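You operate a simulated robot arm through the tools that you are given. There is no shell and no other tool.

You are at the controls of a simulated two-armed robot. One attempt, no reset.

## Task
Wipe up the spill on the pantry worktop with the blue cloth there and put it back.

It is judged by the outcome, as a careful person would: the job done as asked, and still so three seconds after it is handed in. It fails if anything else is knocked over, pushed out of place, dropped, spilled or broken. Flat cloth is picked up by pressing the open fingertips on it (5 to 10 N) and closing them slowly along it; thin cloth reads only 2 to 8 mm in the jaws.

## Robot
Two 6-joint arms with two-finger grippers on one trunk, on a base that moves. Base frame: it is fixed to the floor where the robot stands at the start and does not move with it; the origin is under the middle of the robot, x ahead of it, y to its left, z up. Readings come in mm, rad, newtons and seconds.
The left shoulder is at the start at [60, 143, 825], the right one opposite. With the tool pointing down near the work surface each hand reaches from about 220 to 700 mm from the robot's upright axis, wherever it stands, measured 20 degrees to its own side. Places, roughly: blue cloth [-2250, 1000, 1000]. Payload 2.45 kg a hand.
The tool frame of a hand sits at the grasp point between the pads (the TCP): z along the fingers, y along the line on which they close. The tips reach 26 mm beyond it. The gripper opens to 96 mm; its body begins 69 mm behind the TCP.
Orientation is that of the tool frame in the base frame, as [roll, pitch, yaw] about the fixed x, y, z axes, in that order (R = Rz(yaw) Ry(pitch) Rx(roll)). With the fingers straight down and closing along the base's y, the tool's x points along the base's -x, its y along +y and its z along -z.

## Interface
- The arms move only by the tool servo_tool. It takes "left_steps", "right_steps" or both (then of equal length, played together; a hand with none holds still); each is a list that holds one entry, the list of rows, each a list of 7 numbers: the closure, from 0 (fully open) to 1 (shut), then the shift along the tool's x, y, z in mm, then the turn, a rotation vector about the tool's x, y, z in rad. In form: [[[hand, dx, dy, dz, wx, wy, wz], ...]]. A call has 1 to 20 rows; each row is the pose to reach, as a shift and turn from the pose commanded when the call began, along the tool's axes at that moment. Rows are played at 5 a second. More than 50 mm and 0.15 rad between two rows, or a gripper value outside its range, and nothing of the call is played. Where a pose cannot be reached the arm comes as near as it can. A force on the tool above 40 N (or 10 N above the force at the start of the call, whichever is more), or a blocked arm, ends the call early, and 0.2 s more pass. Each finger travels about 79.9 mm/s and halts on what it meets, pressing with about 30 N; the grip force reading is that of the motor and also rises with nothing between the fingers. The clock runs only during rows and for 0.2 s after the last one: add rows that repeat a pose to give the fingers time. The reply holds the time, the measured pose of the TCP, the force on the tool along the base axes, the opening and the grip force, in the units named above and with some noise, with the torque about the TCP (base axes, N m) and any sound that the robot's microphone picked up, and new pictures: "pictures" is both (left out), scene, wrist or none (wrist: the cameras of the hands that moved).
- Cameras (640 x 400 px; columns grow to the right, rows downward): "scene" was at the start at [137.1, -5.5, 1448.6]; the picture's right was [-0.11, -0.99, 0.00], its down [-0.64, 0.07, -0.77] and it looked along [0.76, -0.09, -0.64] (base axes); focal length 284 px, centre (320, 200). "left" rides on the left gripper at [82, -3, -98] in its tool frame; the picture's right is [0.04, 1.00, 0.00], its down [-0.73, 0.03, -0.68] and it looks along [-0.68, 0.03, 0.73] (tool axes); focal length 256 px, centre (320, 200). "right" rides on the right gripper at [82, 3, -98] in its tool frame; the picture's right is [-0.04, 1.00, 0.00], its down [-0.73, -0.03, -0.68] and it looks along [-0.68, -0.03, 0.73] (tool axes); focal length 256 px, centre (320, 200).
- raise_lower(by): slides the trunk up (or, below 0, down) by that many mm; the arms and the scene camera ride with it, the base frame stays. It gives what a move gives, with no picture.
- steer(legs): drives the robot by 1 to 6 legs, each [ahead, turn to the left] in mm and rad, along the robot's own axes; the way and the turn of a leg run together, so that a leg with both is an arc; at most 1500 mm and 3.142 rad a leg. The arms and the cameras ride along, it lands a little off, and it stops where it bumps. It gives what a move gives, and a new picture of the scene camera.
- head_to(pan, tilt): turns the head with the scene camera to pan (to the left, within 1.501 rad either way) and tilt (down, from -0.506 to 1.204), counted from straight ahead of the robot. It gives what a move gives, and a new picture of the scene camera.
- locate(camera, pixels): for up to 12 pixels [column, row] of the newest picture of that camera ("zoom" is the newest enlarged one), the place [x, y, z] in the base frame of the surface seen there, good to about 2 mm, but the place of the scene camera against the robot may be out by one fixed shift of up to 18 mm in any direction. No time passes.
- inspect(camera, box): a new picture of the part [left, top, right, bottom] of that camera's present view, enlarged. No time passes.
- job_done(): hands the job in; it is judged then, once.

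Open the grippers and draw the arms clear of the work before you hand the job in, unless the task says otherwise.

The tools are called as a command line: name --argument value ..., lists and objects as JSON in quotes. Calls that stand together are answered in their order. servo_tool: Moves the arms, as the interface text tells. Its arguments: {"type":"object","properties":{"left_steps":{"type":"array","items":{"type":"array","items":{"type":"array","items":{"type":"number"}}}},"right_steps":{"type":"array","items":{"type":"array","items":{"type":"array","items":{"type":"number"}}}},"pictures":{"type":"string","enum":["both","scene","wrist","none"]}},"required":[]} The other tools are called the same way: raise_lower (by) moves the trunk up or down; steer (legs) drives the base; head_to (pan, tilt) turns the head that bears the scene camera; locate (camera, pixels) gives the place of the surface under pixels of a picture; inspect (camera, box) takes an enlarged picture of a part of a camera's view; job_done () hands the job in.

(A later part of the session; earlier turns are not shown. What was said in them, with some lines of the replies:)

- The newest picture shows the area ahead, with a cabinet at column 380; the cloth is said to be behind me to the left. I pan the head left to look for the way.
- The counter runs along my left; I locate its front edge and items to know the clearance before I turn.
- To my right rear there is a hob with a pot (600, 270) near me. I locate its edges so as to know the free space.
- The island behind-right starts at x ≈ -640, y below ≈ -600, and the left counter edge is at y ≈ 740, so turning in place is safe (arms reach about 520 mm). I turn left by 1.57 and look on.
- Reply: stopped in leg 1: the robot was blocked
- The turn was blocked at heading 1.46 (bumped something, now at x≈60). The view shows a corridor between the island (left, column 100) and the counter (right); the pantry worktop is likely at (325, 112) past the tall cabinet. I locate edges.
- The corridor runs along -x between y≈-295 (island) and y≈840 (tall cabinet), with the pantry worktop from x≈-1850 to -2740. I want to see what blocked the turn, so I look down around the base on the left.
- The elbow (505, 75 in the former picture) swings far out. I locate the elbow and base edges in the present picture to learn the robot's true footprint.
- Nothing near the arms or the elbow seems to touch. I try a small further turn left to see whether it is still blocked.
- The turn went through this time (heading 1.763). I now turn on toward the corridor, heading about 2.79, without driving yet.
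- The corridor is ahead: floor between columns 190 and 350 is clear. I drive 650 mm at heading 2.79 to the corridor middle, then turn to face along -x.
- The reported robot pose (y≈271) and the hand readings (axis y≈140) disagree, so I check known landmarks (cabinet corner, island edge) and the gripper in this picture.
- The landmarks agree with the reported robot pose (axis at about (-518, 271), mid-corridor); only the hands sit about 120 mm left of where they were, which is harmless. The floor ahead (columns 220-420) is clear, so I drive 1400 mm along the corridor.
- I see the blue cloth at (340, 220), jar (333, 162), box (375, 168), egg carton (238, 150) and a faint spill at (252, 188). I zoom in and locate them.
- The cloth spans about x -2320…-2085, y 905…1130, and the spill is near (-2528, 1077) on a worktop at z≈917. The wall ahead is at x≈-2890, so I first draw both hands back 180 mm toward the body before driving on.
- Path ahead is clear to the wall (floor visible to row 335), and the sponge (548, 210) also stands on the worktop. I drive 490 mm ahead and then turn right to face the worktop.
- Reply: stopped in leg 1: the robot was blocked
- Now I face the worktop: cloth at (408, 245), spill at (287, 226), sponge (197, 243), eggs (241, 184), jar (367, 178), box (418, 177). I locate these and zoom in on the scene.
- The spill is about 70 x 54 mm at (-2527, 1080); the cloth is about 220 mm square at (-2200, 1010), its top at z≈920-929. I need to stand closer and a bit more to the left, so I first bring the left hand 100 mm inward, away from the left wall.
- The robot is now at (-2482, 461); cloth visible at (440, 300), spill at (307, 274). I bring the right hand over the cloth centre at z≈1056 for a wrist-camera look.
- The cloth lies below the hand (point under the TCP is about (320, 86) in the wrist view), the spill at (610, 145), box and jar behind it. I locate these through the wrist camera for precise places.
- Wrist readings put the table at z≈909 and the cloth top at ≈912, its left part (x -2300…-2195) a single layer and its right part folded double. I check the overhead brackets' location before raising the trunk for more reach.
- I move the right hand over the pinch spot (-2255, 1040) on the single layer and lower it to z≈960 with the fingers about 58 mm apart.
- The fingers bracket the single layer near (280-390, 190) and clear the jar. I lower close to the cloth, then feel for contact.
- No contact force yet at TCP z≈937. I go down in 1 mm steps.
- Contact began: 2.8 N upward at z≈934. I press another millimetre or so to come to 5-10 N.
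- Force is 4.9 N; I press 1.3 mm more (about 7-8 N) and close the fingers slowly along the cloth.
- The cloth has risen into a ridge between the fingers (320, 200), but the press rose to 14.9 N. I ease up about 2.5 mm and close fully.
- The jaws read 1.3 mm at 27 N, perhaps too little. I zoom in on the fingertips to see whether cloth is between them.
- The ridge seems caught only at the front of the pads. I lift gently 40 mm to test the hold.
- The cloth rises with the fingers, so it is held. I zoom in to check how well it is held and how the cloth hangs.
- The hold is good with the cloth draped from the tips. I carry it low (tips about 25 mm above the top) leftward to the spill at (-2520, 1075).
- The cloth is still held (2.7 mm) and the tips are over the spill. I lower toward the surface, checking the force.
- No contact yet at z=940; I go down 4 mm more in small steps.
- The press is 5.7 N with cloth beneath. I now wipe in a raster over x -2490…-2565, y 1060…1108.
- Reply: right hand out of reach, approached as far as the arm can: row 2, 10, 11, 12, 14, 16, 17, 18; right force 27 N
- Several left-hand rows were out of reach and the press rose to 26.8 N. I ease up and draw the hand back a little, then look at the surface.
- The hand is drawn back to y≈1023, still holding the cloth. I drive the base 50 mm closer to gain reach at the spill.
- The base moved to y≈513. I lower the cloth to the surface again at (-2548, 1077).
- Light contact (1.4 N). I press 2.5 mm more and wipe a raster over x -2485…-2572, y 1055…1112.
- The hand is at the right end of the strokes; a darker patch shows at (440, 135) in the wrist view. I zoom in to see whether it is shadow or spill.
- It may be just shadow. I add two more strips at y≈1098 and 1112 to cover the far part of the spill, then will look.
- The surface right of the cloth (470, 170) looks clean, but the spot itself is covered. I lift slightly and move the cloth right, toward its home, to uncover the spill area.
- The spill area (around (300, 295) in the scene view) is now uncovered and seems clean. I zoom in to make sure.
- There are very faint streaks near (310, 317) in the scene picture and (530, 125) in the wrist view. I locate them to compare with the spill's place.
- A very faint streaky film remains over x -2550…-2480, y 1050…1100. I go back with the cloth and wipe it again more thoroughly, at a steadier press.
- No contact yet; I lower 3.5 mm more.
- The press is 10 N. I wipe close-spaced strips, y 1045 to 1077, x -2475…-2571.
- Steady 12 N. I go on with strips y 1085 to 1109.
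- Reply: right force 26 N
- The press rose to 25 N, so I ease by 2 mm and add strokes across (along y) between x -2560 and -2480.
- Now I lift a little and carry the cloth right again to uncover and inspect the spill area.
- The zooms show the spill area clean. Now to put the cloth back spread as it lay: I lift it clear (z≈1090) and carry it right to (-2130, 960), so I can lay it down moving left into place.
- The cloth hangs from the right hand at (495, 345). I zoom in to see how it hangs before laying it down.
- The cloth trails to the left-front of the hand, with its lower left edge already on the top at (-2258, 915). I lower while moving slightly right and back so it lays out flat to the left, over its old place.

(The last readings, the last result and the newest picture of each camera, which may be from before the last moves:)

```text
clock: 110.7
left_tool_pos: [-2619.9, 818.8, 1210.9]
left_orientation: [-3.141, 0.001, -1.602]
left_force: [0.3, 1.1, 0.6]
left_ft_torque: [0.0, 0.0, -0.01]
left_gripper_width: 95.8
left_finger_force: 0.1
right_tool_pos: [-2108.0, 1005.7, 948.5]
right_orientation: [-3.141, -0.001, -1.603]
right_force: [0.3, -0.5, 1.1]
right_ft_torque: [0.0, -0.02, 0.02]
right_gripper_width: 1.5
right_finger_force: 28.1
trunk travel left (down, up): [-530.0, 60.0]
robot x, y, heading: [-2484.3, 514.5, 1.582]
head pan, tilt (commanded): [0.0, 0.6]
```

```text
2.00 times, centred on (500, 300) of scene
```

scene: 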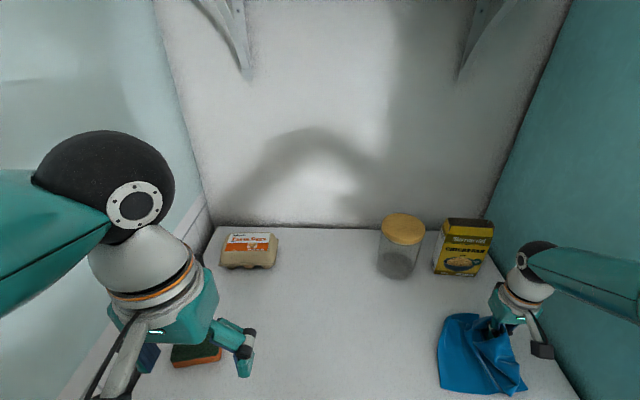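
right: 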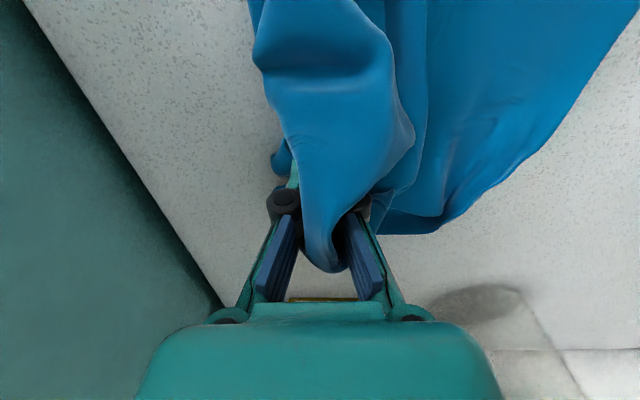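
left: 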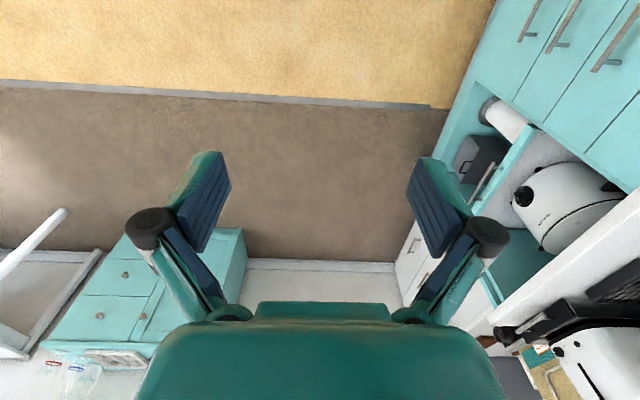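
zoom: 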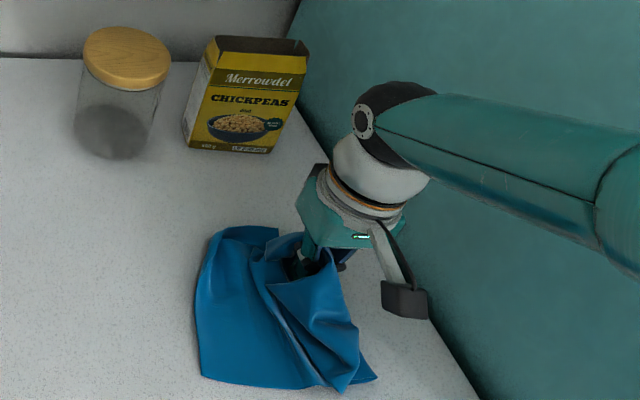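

The cloth now lies about 45 mm too far forward (its near edge at y≈870). I drag it 50 mm back along the top into its former footprint.

servo_tool --right_steps '[[[1, -10, 0, 3, 0, 0, 0], [1, -20, 1, 5, 0, 0, 0], [1, -30, 2, 5, 0, 0, 0], [1, -40, 3, 5, 0, 0, 0], [1, -50, 4, 6, 0, 0, 0], [1, -50, 4, 8, 0, 0, 0], [1, -50, 4, 8, 0, 0, 0]]]' --pictures "both"

locate --camera "scene" --pixels '[[441, 385], [445, 320], [500, 390], [525, 385], [480, 350]]'

```text
clock: 112.3
left_tool_pos: [-2620.5, 819.0, 1210.0]
left_orientation: [3.14, -0.001, -1.603]
left_force: [0.4, 1.1, 0.5]
left_ft_torque: [-0.04, 0.03, 0.01]
left_gripper_width: 96.1
left_finger_force: 0.0
right_tool_pos: [-2111.3, 1056.2, 940.4]
right_orientation: [3.141, 0.0, -1.605]
right_force: [-0.3, 0.2, 0.1]
right_ft_torque: [0.01, -0.02, -0.04]
right_gripper_width: 2.6
right_finger_force: 33.1
trunk travel left (down, up): [-530.0, 60.0]
robot x, y, heading: [-2483.6, 512.6, 1.579]
head pan, tilt (commanded): [0.0, 0.6]
```

scene: 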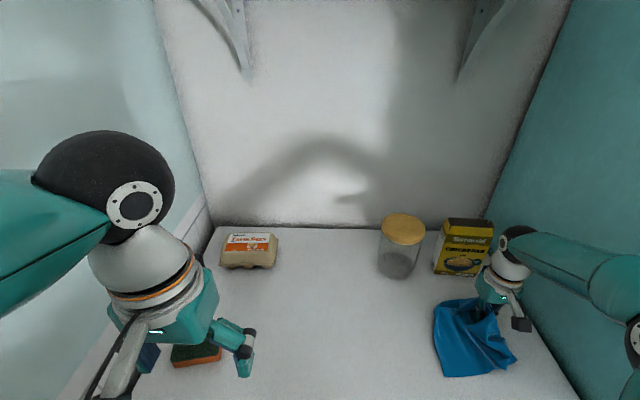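
right: 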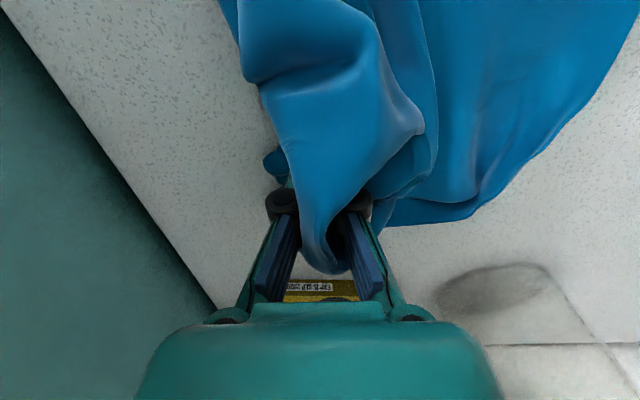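

```text
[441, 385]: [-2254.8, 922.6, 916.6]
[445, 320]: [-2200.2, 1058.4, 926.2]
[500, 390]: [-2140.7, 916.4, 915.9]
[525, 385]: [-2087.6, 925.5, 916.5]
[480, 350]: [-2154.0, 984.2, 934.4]
```

The cloth now lies within its former footprint (x≈-2260…-2090, y≈925…1110) and the box is untouched. I lower to the surface, open the fingers gently and lift straight up.

servo_tool --right_steps '[[[1, 0, 0, 2, 0, 0, 0], [0.9, 0, 0, 2, 0, 0, 0], [0.8, 0, 0, 1, 0, 0, 0], [0.7, 0, 0, 0, 0, 0, 0], [0.7, 0, 0, -5, 0, 0, 0], [0.7, 0, 0, -20, 0, 0, 0], [0.7, 0, 0, -40, 0, 0, 0], [0.7, 0, 0, -65, 0, 0, 0], [0.7, 0, 0, -90, 0, 0, 0], [0.7, 0, 0, -120, 0, 0, 0], [0.7, 0, 0, -120, 0, 0, 0]]]' --pictures "both"

inspect --camera "scene" --box '[360, 200, 640, 400]'

```text
clock: 114.7
left_tool_pos: [-2621.3, 819.7, 1210.0]
left_orientation: [3.141, -0.001, -1.603]
left_force: [0.2, -0.3, 0.0]
left_ft_torque: [-0.01, 0.01, -0.02]
left_gripper_width: 96.1
left_finger_force: 0.0
right_tool_pos: [-2111.4, 1057.4, 1060.3]
right_orientation: [3.141, -0.001, -1.605]
right_force: [0.1, -0.4, -0.2]
right_ft_torque: [-0.03, 0.01, 0.02]
right_gripper_width: 28.8
right_finger_force: 0.1
trunk travel left (down, up): [-530.0, 60.0]
robot x, y, heading: [-2483.7, 516.9, 1.578]
head pan, tilt (commanded): [0.0, 0.6]
```

scene: 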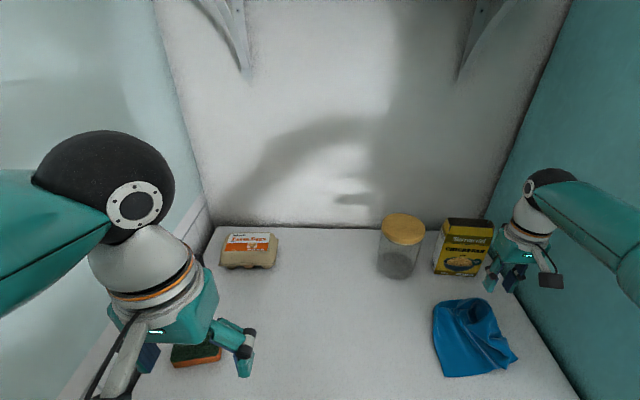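
right: 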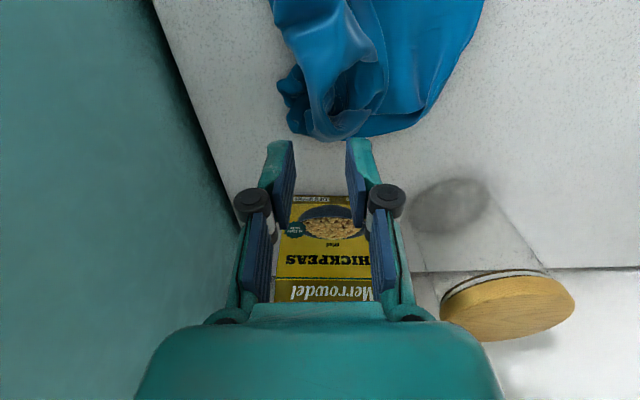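

```text
2.00 times, centred on (500, 300) of scene
```

zoom: 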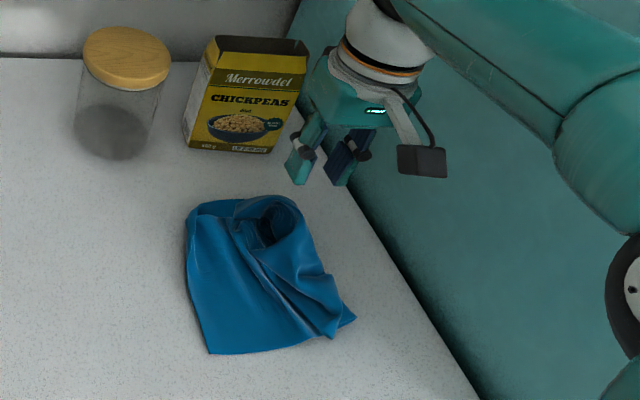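

The cloth is released and rests in its place, somewhat rumpled. I locate its outline to compare its centre with the original (-2201, 1012).

locate --camera "scene" --pixels '[[434, 310], [465, 299], [500, 300], [538, 360], [516, 356], [463, 376], [446, 375], [475, 340], [505, 325], [455, 345], [490, 345]]'

locate --camera "right" --pixels '[[275, 10], [290, 90], [300, 130], [370, 133], [430, 110], [480, 5], [380, 50], [330, 60]]'

```text
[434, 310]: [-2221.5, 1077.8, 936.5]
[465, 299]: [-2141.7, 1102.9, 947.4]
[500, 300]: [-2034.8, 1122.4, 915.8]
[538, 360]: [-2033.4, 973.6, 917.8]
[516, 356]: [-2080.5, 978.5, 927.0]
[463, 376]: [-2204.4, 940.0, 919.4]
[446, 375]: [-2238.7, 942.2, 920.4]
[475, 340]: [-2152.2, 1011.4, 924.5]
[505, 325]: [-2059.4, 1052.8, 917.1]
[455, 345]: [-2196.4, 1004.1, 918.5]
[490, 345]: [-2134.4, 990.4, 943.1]
```

```text
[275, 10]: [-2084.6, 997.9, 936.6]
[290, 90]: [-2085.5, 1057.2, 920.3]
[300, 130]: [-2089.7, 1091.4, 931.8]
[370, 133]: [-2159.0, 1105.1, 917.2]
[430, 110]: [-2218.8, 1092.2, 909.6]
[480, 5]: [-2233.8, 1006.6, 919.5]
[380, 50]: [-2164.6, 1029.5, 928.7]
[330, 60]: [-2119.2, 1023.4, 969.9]
```

The outline is x≈-2245…-2080, y≈940…1105: about 35 mm right of the original centre and bunched. I will re-pinch its flat left part at (-2200, 1000) and pull it left a little to spread and centre it.

servo_tool --right_steps '[[[0.48, 15, 22, 0, 0, 0, 0], [0.48, 30, 44, 10, 0, 0, 0], [0.48, 45, 66, 25, 0, 0, 0], [0.48, 60, 87, 45, 0, 0, 0], [0.48, 60, 87, 65, 0, 0, 0], [0.48, 60, 87, 85, 0, 0, 0], [0.48, 60, 87, 100, 0, 0, 0], [0.48, 60, 87, 112, 0, 0, 0], [0.48, 60, 87, 118, 0, 0, 0], [0.48, 60, 87, 118, 0, 0, 0]]]' --pictures "both"

```text
clock: 116.9
left_tool_pos: [-2620.9, 818.4, 1211.4]
left_orientation: [3.141, -0.001, -1.6]
left_force: [0.4, 1.0, 0.0]
left_ft_torque: [0.02, 0.0, 0.01]
left_gripper_width: 95.9
left_finger_force: 0.0
right_tool_pos: [-2200.2, 999.2, 940.7]
right_orientation: [3.139, 0.001, -1.605]
right_force: [0.3, -0.1, 0.1]
right_ft_torque: [-0.03, -0.01, -0.01]
right_gripper_width: 49.6
right_finger_force: 0.1
trunk travel left (down, up): [-530.0, 60.0]
robot x, y, heading: [-2483.6, 511.7, 1.583]
head pan, tilt (commanded): [0.0, 0.6]
```

scene: 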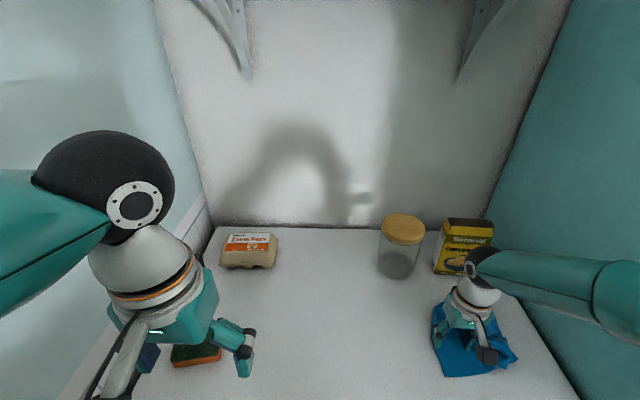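
right: 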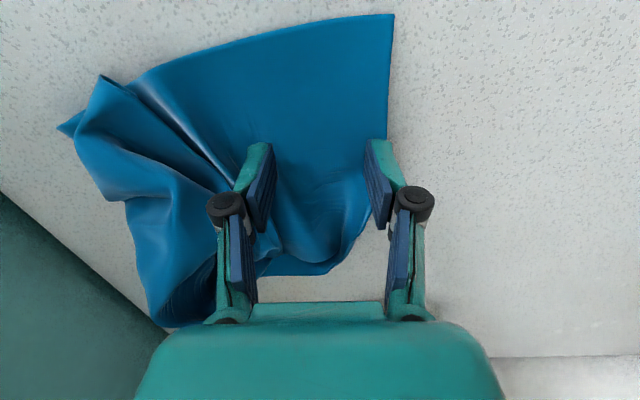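

The fingers bracket the flat left part of the cloth (tips near (265, 150) and (375, 148)). I press down gently.

servo_tool --right_steps '[[[0.48, 0, 0, 2, 0, 0, 0], [0.48, 0, 0, 4, 0, 0, 0], [0.48, 0, 0, 6, 0, 0, 0], [0.48, 0, 0, 7, 0, 0, 0], [0.48, 0, 0, 7, 0, 0, 0]]]' --pictures "none"

```text
clock: 118.1
left_tool_pos: [-2621.8, 817.7, 1212.2]
left_orientation: [-3.141, -0.001, -1.603]
left_force: [0.0, 0.5, 0.6]
left_ft_torque: [0.0, -0.01, -0.01]
left_gripper_width: 96.1
left_finger_force: 0.0
right_tool_pos: [-2200.6, 999.2, 935.8]
right_orientation: [-3.141, 0.002, -1.603]
right_force: [-0.5, 0.6, 8.6]
right_ft_torque: [0.06, 0.15, -0.04]
right_gripper_width: 50.4
right_finger_force: 0.6
trunk travel left (down, up): [-530.0, 60.0]
robot x, y, heading: [-2480.7, 512.4, 1.574]
head pan, tilt (commanded): [0.0, 0.6]
```

The press is 8.6 N; I close slowly while easing up a couple of millimetres.

servo_tool --right_steps '[[[0.55, 0, 0, -0.5, 0, 0, 0], [0.6, 0, 0, -1, 0, 0, 0], [0.65, 0, 0, -1.5, 0, 0, 0], [0.7, 0, 0, -2, 0, 0, 0], [0.75, 0, 0, -2.5, 0, 0, 0], [0.8, 0, 0, -2.5, 0, 0, 0], [0.85, 0, 0, -3, 0, 0, 0], [0.9, 0, 0, -3, 0, 0, 0], [0.95, 0, 0, -3, 0, 0, 0], [1, 0, 0, -3, 0, 0, 0], [1, 0, 0, -3, 0, 0, 0], [1, 0, 0, -3, 0, 0, 0]]]' --pictures "wrist"

```text
clock: 120.7
left_tool_pos: [-2621.4, 817.9, 1211.0]
left_orientation: [3.141, 0.0, -1.603]
left_force: [-0.2, -0.4, 0.2]
left_ft_torque: [-0.02, 0.01, -0.03]
left_gripper_width: 96.3
left_finger_force: 0.1
right_tool_pos: [-2200.6, 998.3, 938.1]
right_orientation: [3.142, -0.001, -1.605]
right_force: [-0.1, 0.2, -0.5]
right_ft_torque: [-0.05, 0.0, 0.02]
right_gripper_width: 2.0
right_finger_force: 28.3
trunk travel left (down, up): [-530.0, 60.0]
robot x, y, heading: [-2482.3, 512.6, 1.579]
head pan, tilt (commanded): [0.0, 0.6]
```

right: 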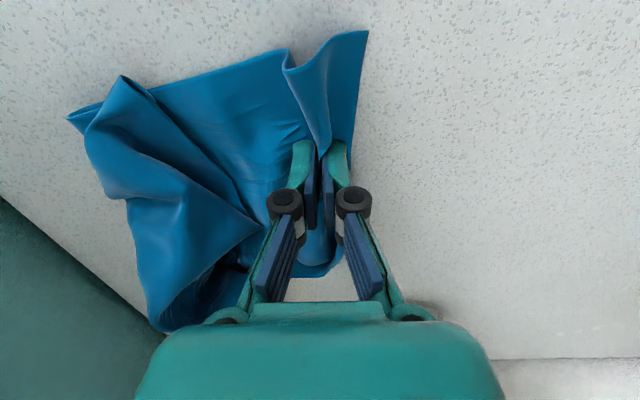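

The cloth is pinched (2.0 mm). I pull it left 80 mm along the top to open out the bunched right part.

servo_tool --right_steps '[[[1, 0, 8, -3, 0, 0, 0], [1, 0, 18, -4, 0, 0, 0], [1, 0, 28, -4, 0, 0, 0], [1, 0, 38, -4, 0, 0, 0], [1, 0, 48, -4, 0, 0, 0], [1, 0, 58, -4, 0, 0, 0], [1, 0, 68, -4, 0, 0, 0], [1, 0, 80, -3, 0, 0, 0], [1, 0, 80, -3, 0, 0, 0]]]' --pictures "both"

inspect --camera "scene" --box '[360, 200, 640, 400]'

```text
clock: 122.7
left_tool_pos: [-2620.4, 819.2, 1210.3]
left_orientation: [-3.141, -0.001, -1.603]
left_force: [0.0, -0.5, 0.0]
left_ft_torque: [0.0, -0.02, 0.02]
left_gripper_width: 96.0
left_finger_force: 0.1
right_tool_pos: [-2280.6, 1000.7, 940.1]
right_orientation: [3.14, 0.0, -1.605]
right_force: [0.4, -0.3, -3.8]
right_ft_torque: [-0.05, 0.04, 0.02]
right_gripper_width: 4.6
right_finger_force: 25.9
trunk travel left (down, up): [-530.0, 60.0]
robot x, y, heading: [-2483.8, 516.1, 1.58]
head pan, tilt (commanded): [0.0, 0.6]
```

scene: 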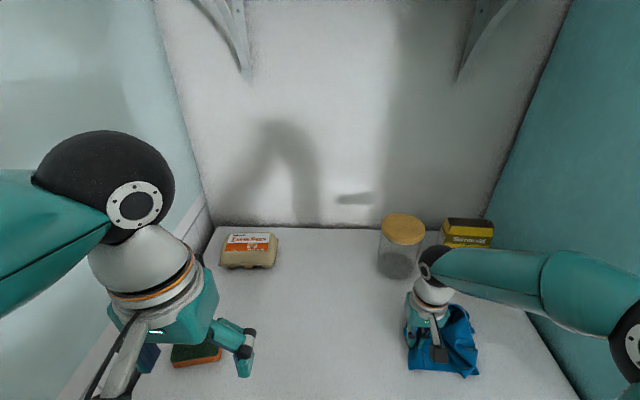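
right: 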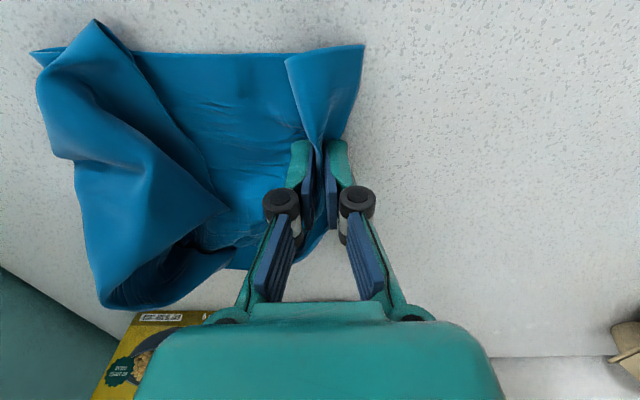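

```text
2.00 times, centred on (500, 300) of scene
```

zoom: 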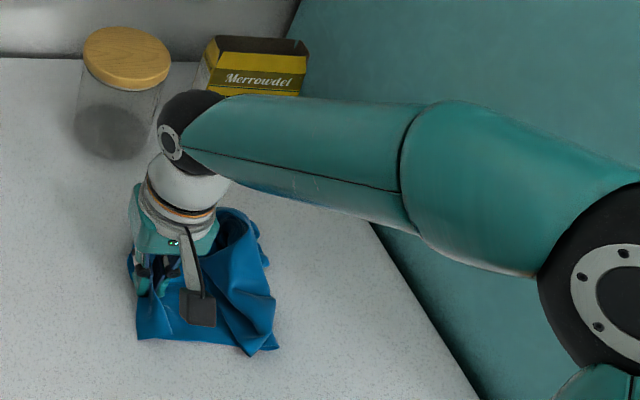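

The cloth slid and opened a little; its left edge is now near x≈-2305 as at first. I release and lift to look at it.

servo_tool --right_steps '[[[1, 0, 0, 2, 0, 0, 0], [0.9, 0, 0, 2, 0, 0, 0], [0.8, 0, 0, 1, 0, 0, 0], [0.7, 0, 0, 0, 0, 0, 0], [0.6, 0, 0, -3, 0, 0, 0], [0.55, 0, 0, -20, 0, 0, 0], [0.55, 0, 0, -40, 0, 0, 0], [0.55, 0, 0, -65, 0, 0, 0], [0.55, 10, 0, -90, 0, 0, 0], [0.55, 20, 0, -120, 0, 0, 0], [0.55, 20, -30, -120, 0, 0, 0], [0.55, 20, -60, -120, 0, 0, 0], [0.55, 20, -60, -120, 0, 0, 0]]]' --pictures "both"

inspect --camera "scene" --box '[360, 200, 640, 400]'

```text
clock: 125.5
left_tool_pos: [-2620.4, 819.7, 1210.8]
left_orientation: [3.14, 0.001, -1.602]
left_force: [0.7, 0.5, 0.1]
left_ft_torque: [-0.04, 0.01, 0.0]
left_gripper_width: 96.0
left_finger_force: 0.0
right_tool_pos: [-2222.4, 978.9, 1062.4]
right_orientation: [-3.141, 0.0, -1.605]
right_force: [0.0, 0.6, 0.4]
right_ft_torque: [-0.01, -0.01, 0.0]
right_gripper_width: 43.2
right_finger_force: 0.1
trunk travel left (down, up): [-530.0, 60.0]
robot x, y, heading: [-2482.6, 511.8, 1.577]
head pan, tilt (commanded): [0.0, 0.6]
```

scene: 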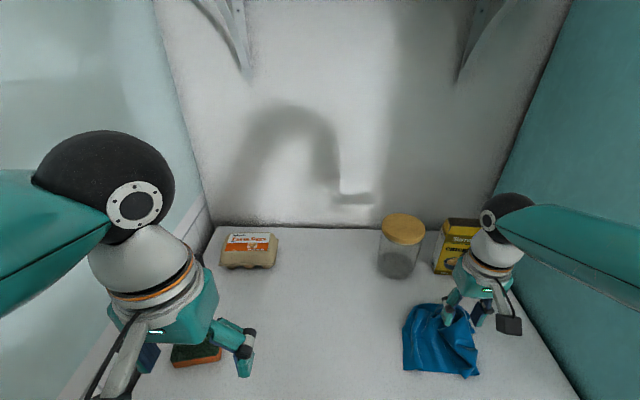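
right: 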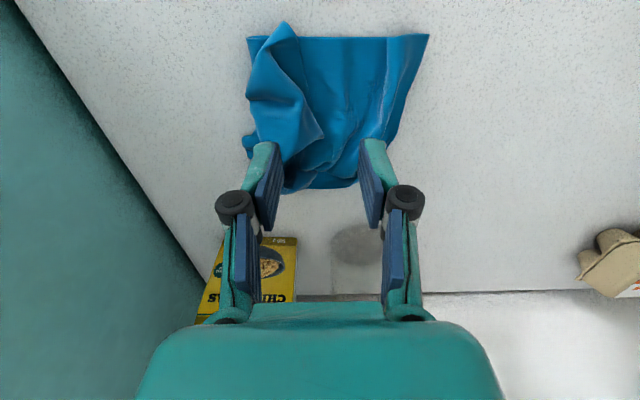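

```text
2.00 times, centred on (500, 300) of scene
```

zoom: 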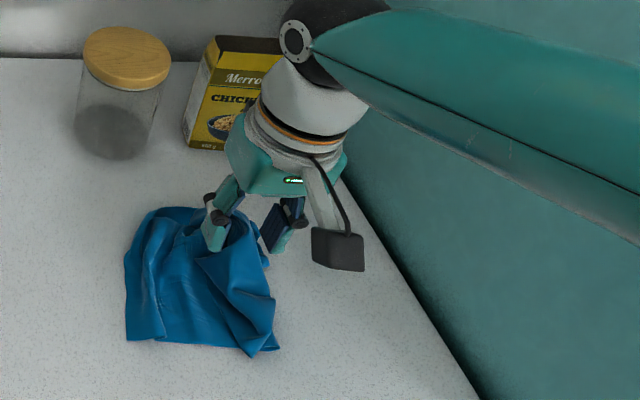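

The cloth now lies neater, with folds only on its right side (280, 100 in the wrist view). I locate its outline.

locate --camera "right" --pixels '[[252, 42], [424, 40], [250, 140], [288, 188], [350, 183], [290, 110], [262, 75], [285, 28], [350, 90], [395, 120]]'

```text
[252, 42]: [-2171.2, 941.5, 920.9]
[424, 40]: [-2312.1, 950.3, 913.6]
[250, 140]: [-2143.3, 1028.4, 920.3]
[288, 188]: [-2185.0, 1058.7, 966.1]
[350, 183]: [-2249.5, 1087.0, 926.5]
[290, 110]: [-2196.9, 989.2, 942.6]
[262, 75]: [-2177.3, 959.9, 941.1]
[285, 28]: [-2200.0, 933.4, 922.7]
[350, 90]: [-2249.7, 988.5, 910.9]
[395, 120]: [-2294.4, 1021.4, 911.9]
```

The cloth's outline is x≈-2312…-2140, y≈935…1090, its centre within about 25 mm of the original and lying on the top. I leave it so, open the right hand and draw it up and back clear of the worktop.

servo_tool --right_steps '[[[0.4, 0, 0, -30, 0, 0, 0], [0.2, 10, 0, -60, 0, 0, 0], [0, 35, 0, -80, 0, 0, 0], [0, 65, 0, -90, 0, 0, 0], [0, 95, 0, -90, 0, 0, 0], [0, 125, 0, -90, 0, 0, 0], [0, 155, 0, -90, 0, 0, 0], [0, 185, 0, -90, 0, 0, 0], [0, 215, 0, -90, 0, 0, 0], [0, 240, 0, -90, 0, 0, 0], [0, 240, 0, -90, 0, 0, 0]]]' --pictures "scene"

```text
clock: 127.9
left_tool_pos: [-2621.3, 818.6, 1211.6]
left_orientation: [-3.141, -0.001, -1.602]
left_force: [0.8, 0.5, 0.4]
left_ft_torque: [0.0, 0.03, 0.0]
left_gripper_width: 96.0
left_finger_force: 0.1
right_tool_pos: [-2226.8, 740.1, 1150.1]
right_orientation: [3.139, -0.002, -1.605]
right_force: [0.3, 0.4, -0.4]
right_ft_torque: [0.0, 0.01, 0.04]
right_gripper_width: 95.9
right_finger_force: 0.0
trunk travel left (down, up): [-530.0, 60.0]
robot x, y, heading: [-2485.3, 513.7, 1.578]
head pan, tilt (commanded): [0.0, 0.6]
```

scene: 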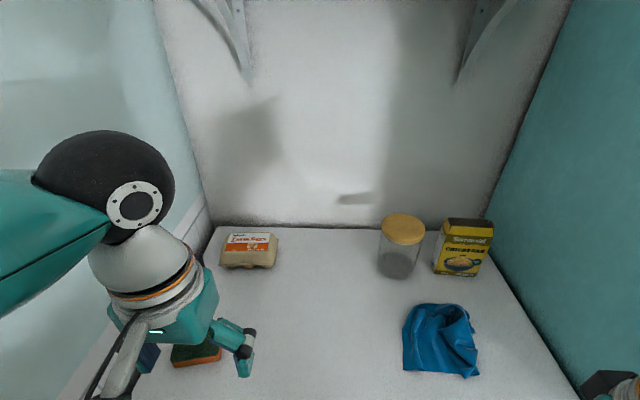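

The cloth rests at (440, 340); eggs, sponge, jar and box stand as before. I draw the left hand back too and back the base off 150 mm to view the whole worktop.

servo_tool --left_steps '[[[0, 25, 0, 0, 0, 0, 0], [0, 50, 0, 0, 0, 0, 0], [0, 75, 0, 0, 0, 0, 0], [0, 100, 0, 0, 0, 0, 0], [0, 100, 0, 0, 0, 0, 0]]]' --pictures "none"

steer --legs '[[-150, 0]]'

inspect --camera "scene" --box '[140, 140, 480, 350]'

```text
clock: 129.1
left_tool_pos: [-2614.9, 720.3, 1209.2]
left_orientation: [3.133, -0.004, -1.602]
left_force: [0.8, 1.0, -0.3]
left_ft_torque: [0.0, -0.01, 0.01]
left_gripper_width: 96.1
left_finger_force: 0.2
right_tool_pos: [-2218.7, 739.7, 1149.0]
right_orientation: [3.132, -0.002, -1.604]
right_force: [-0.2, 0.1, 0.1]
right_ft_torque: [0.01, -0.01, 0.02]
right_gripper_width: 95.8
right_finger_force: 0.0
trunk travel left (down, up): [-530.0, 60.0]
robot x, y, heading: [-2482.5, 515.8, 1.58]
head pan, tilt (commanded): [0.0, 0.6]
```

```text
clock: 130.5
left_tool_pos: [-2619.4, 570.3, 1210.4]
left_orientation: [3.14, 0.002, -1.601]
left_force: [0.5, -0.5, 0.3]
left_ft_torque: [0.0, 0.01, 0.01]
left_gripper_width: 96.0
left_finger_force: 0.1
right_tool_pos: [-2221.1, 591.3, 1149.3]
right_orientation: [3.137, 0.001, -1.605]
right_force: [-0.3, -0.6, -0.1]
right_ft_torque: [0.02, -0.01, -0.03]
right_gripper_width: 96.2
right_finger_force: 0.1
trunk travel left (down, up): [-530.0, 60.0]
robot x, y, heading: [-2483.2, 367.0, 1.583]
head pan, tilt (commanded): [0.0, 0.6]
```

scene: 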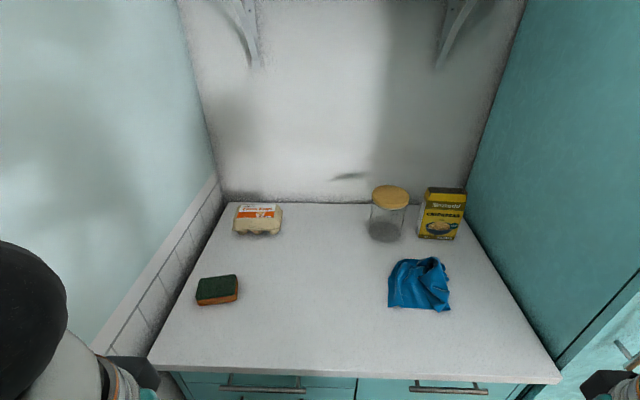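

```text
1.88 times, centred on (310, 245) of scene
```

zoom: 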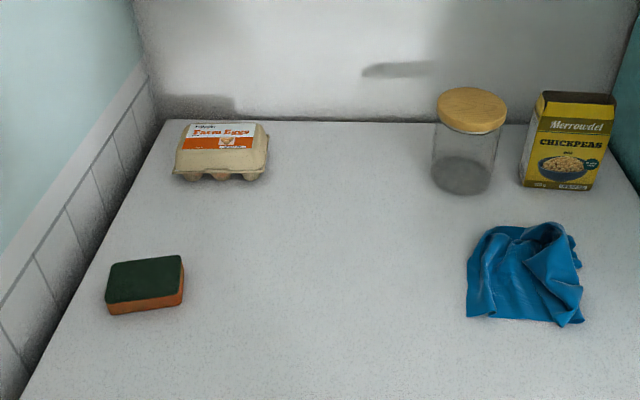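

The whole worktop looks clean, with all items standing and the cloth back at (418, 285). I zoom in once more on the former spill spot to be sure nothing remains.

inspect --camera "scene" --box '[240, 225, 390, 325]'

locate --camera "scene" --pixels '[[315, 262], [388, 308], [447, 310], [395, 265], [435, 260], [217, 302], [256, 233], [385, 239], [438, 238]]'

```text
4.00 times, centred on (315, 275) of scene
```

zoom: 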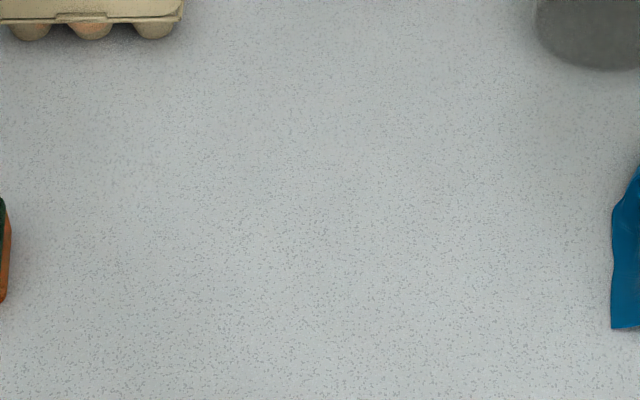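

```text
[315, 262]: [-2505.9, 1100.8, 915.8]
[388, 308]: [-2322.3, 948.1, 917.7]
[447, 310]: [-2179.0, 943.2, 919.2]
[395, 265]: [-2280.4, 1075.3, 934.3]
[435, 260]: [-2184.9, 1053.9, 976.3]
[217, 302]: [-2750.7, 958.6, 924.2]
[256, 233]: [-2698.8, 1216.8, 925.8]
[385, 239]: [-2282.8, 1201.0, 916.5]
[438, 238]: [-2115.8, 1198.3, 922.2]
```

The former spill spot is clean. The sponge, eggs, jar and box read the same places as at the start, the cloth lies back in its place, and both hands are open and clear, so I hand the job in.

job_done

```text
The job is handed in.
```

I wiped up the spill with the blue cloth, put the cloth back, and handed the job in. The close-up views of the spill spot show no residue left.

- **Wiping:** the first passes left faint streaks, so I went over the area again until they were gone.
- **Cloth:** it lies flat on the left but is still a bit rumpled on its right side. Its middle is about 25 to 40 mm left of where it was at the start.
- **Other items:** the sponge, egg carton, jar and chickpea box read the same places as at the start.
- **Driving:** the base reported being blocked twice while turning, once at the start and once when turning to face the pantry worktop. I did not find the cause. I saw nothing knocked over or moved, though I only re-measured the items on the pantry worktop.

Both hands are open and drawn clear of the worktop.
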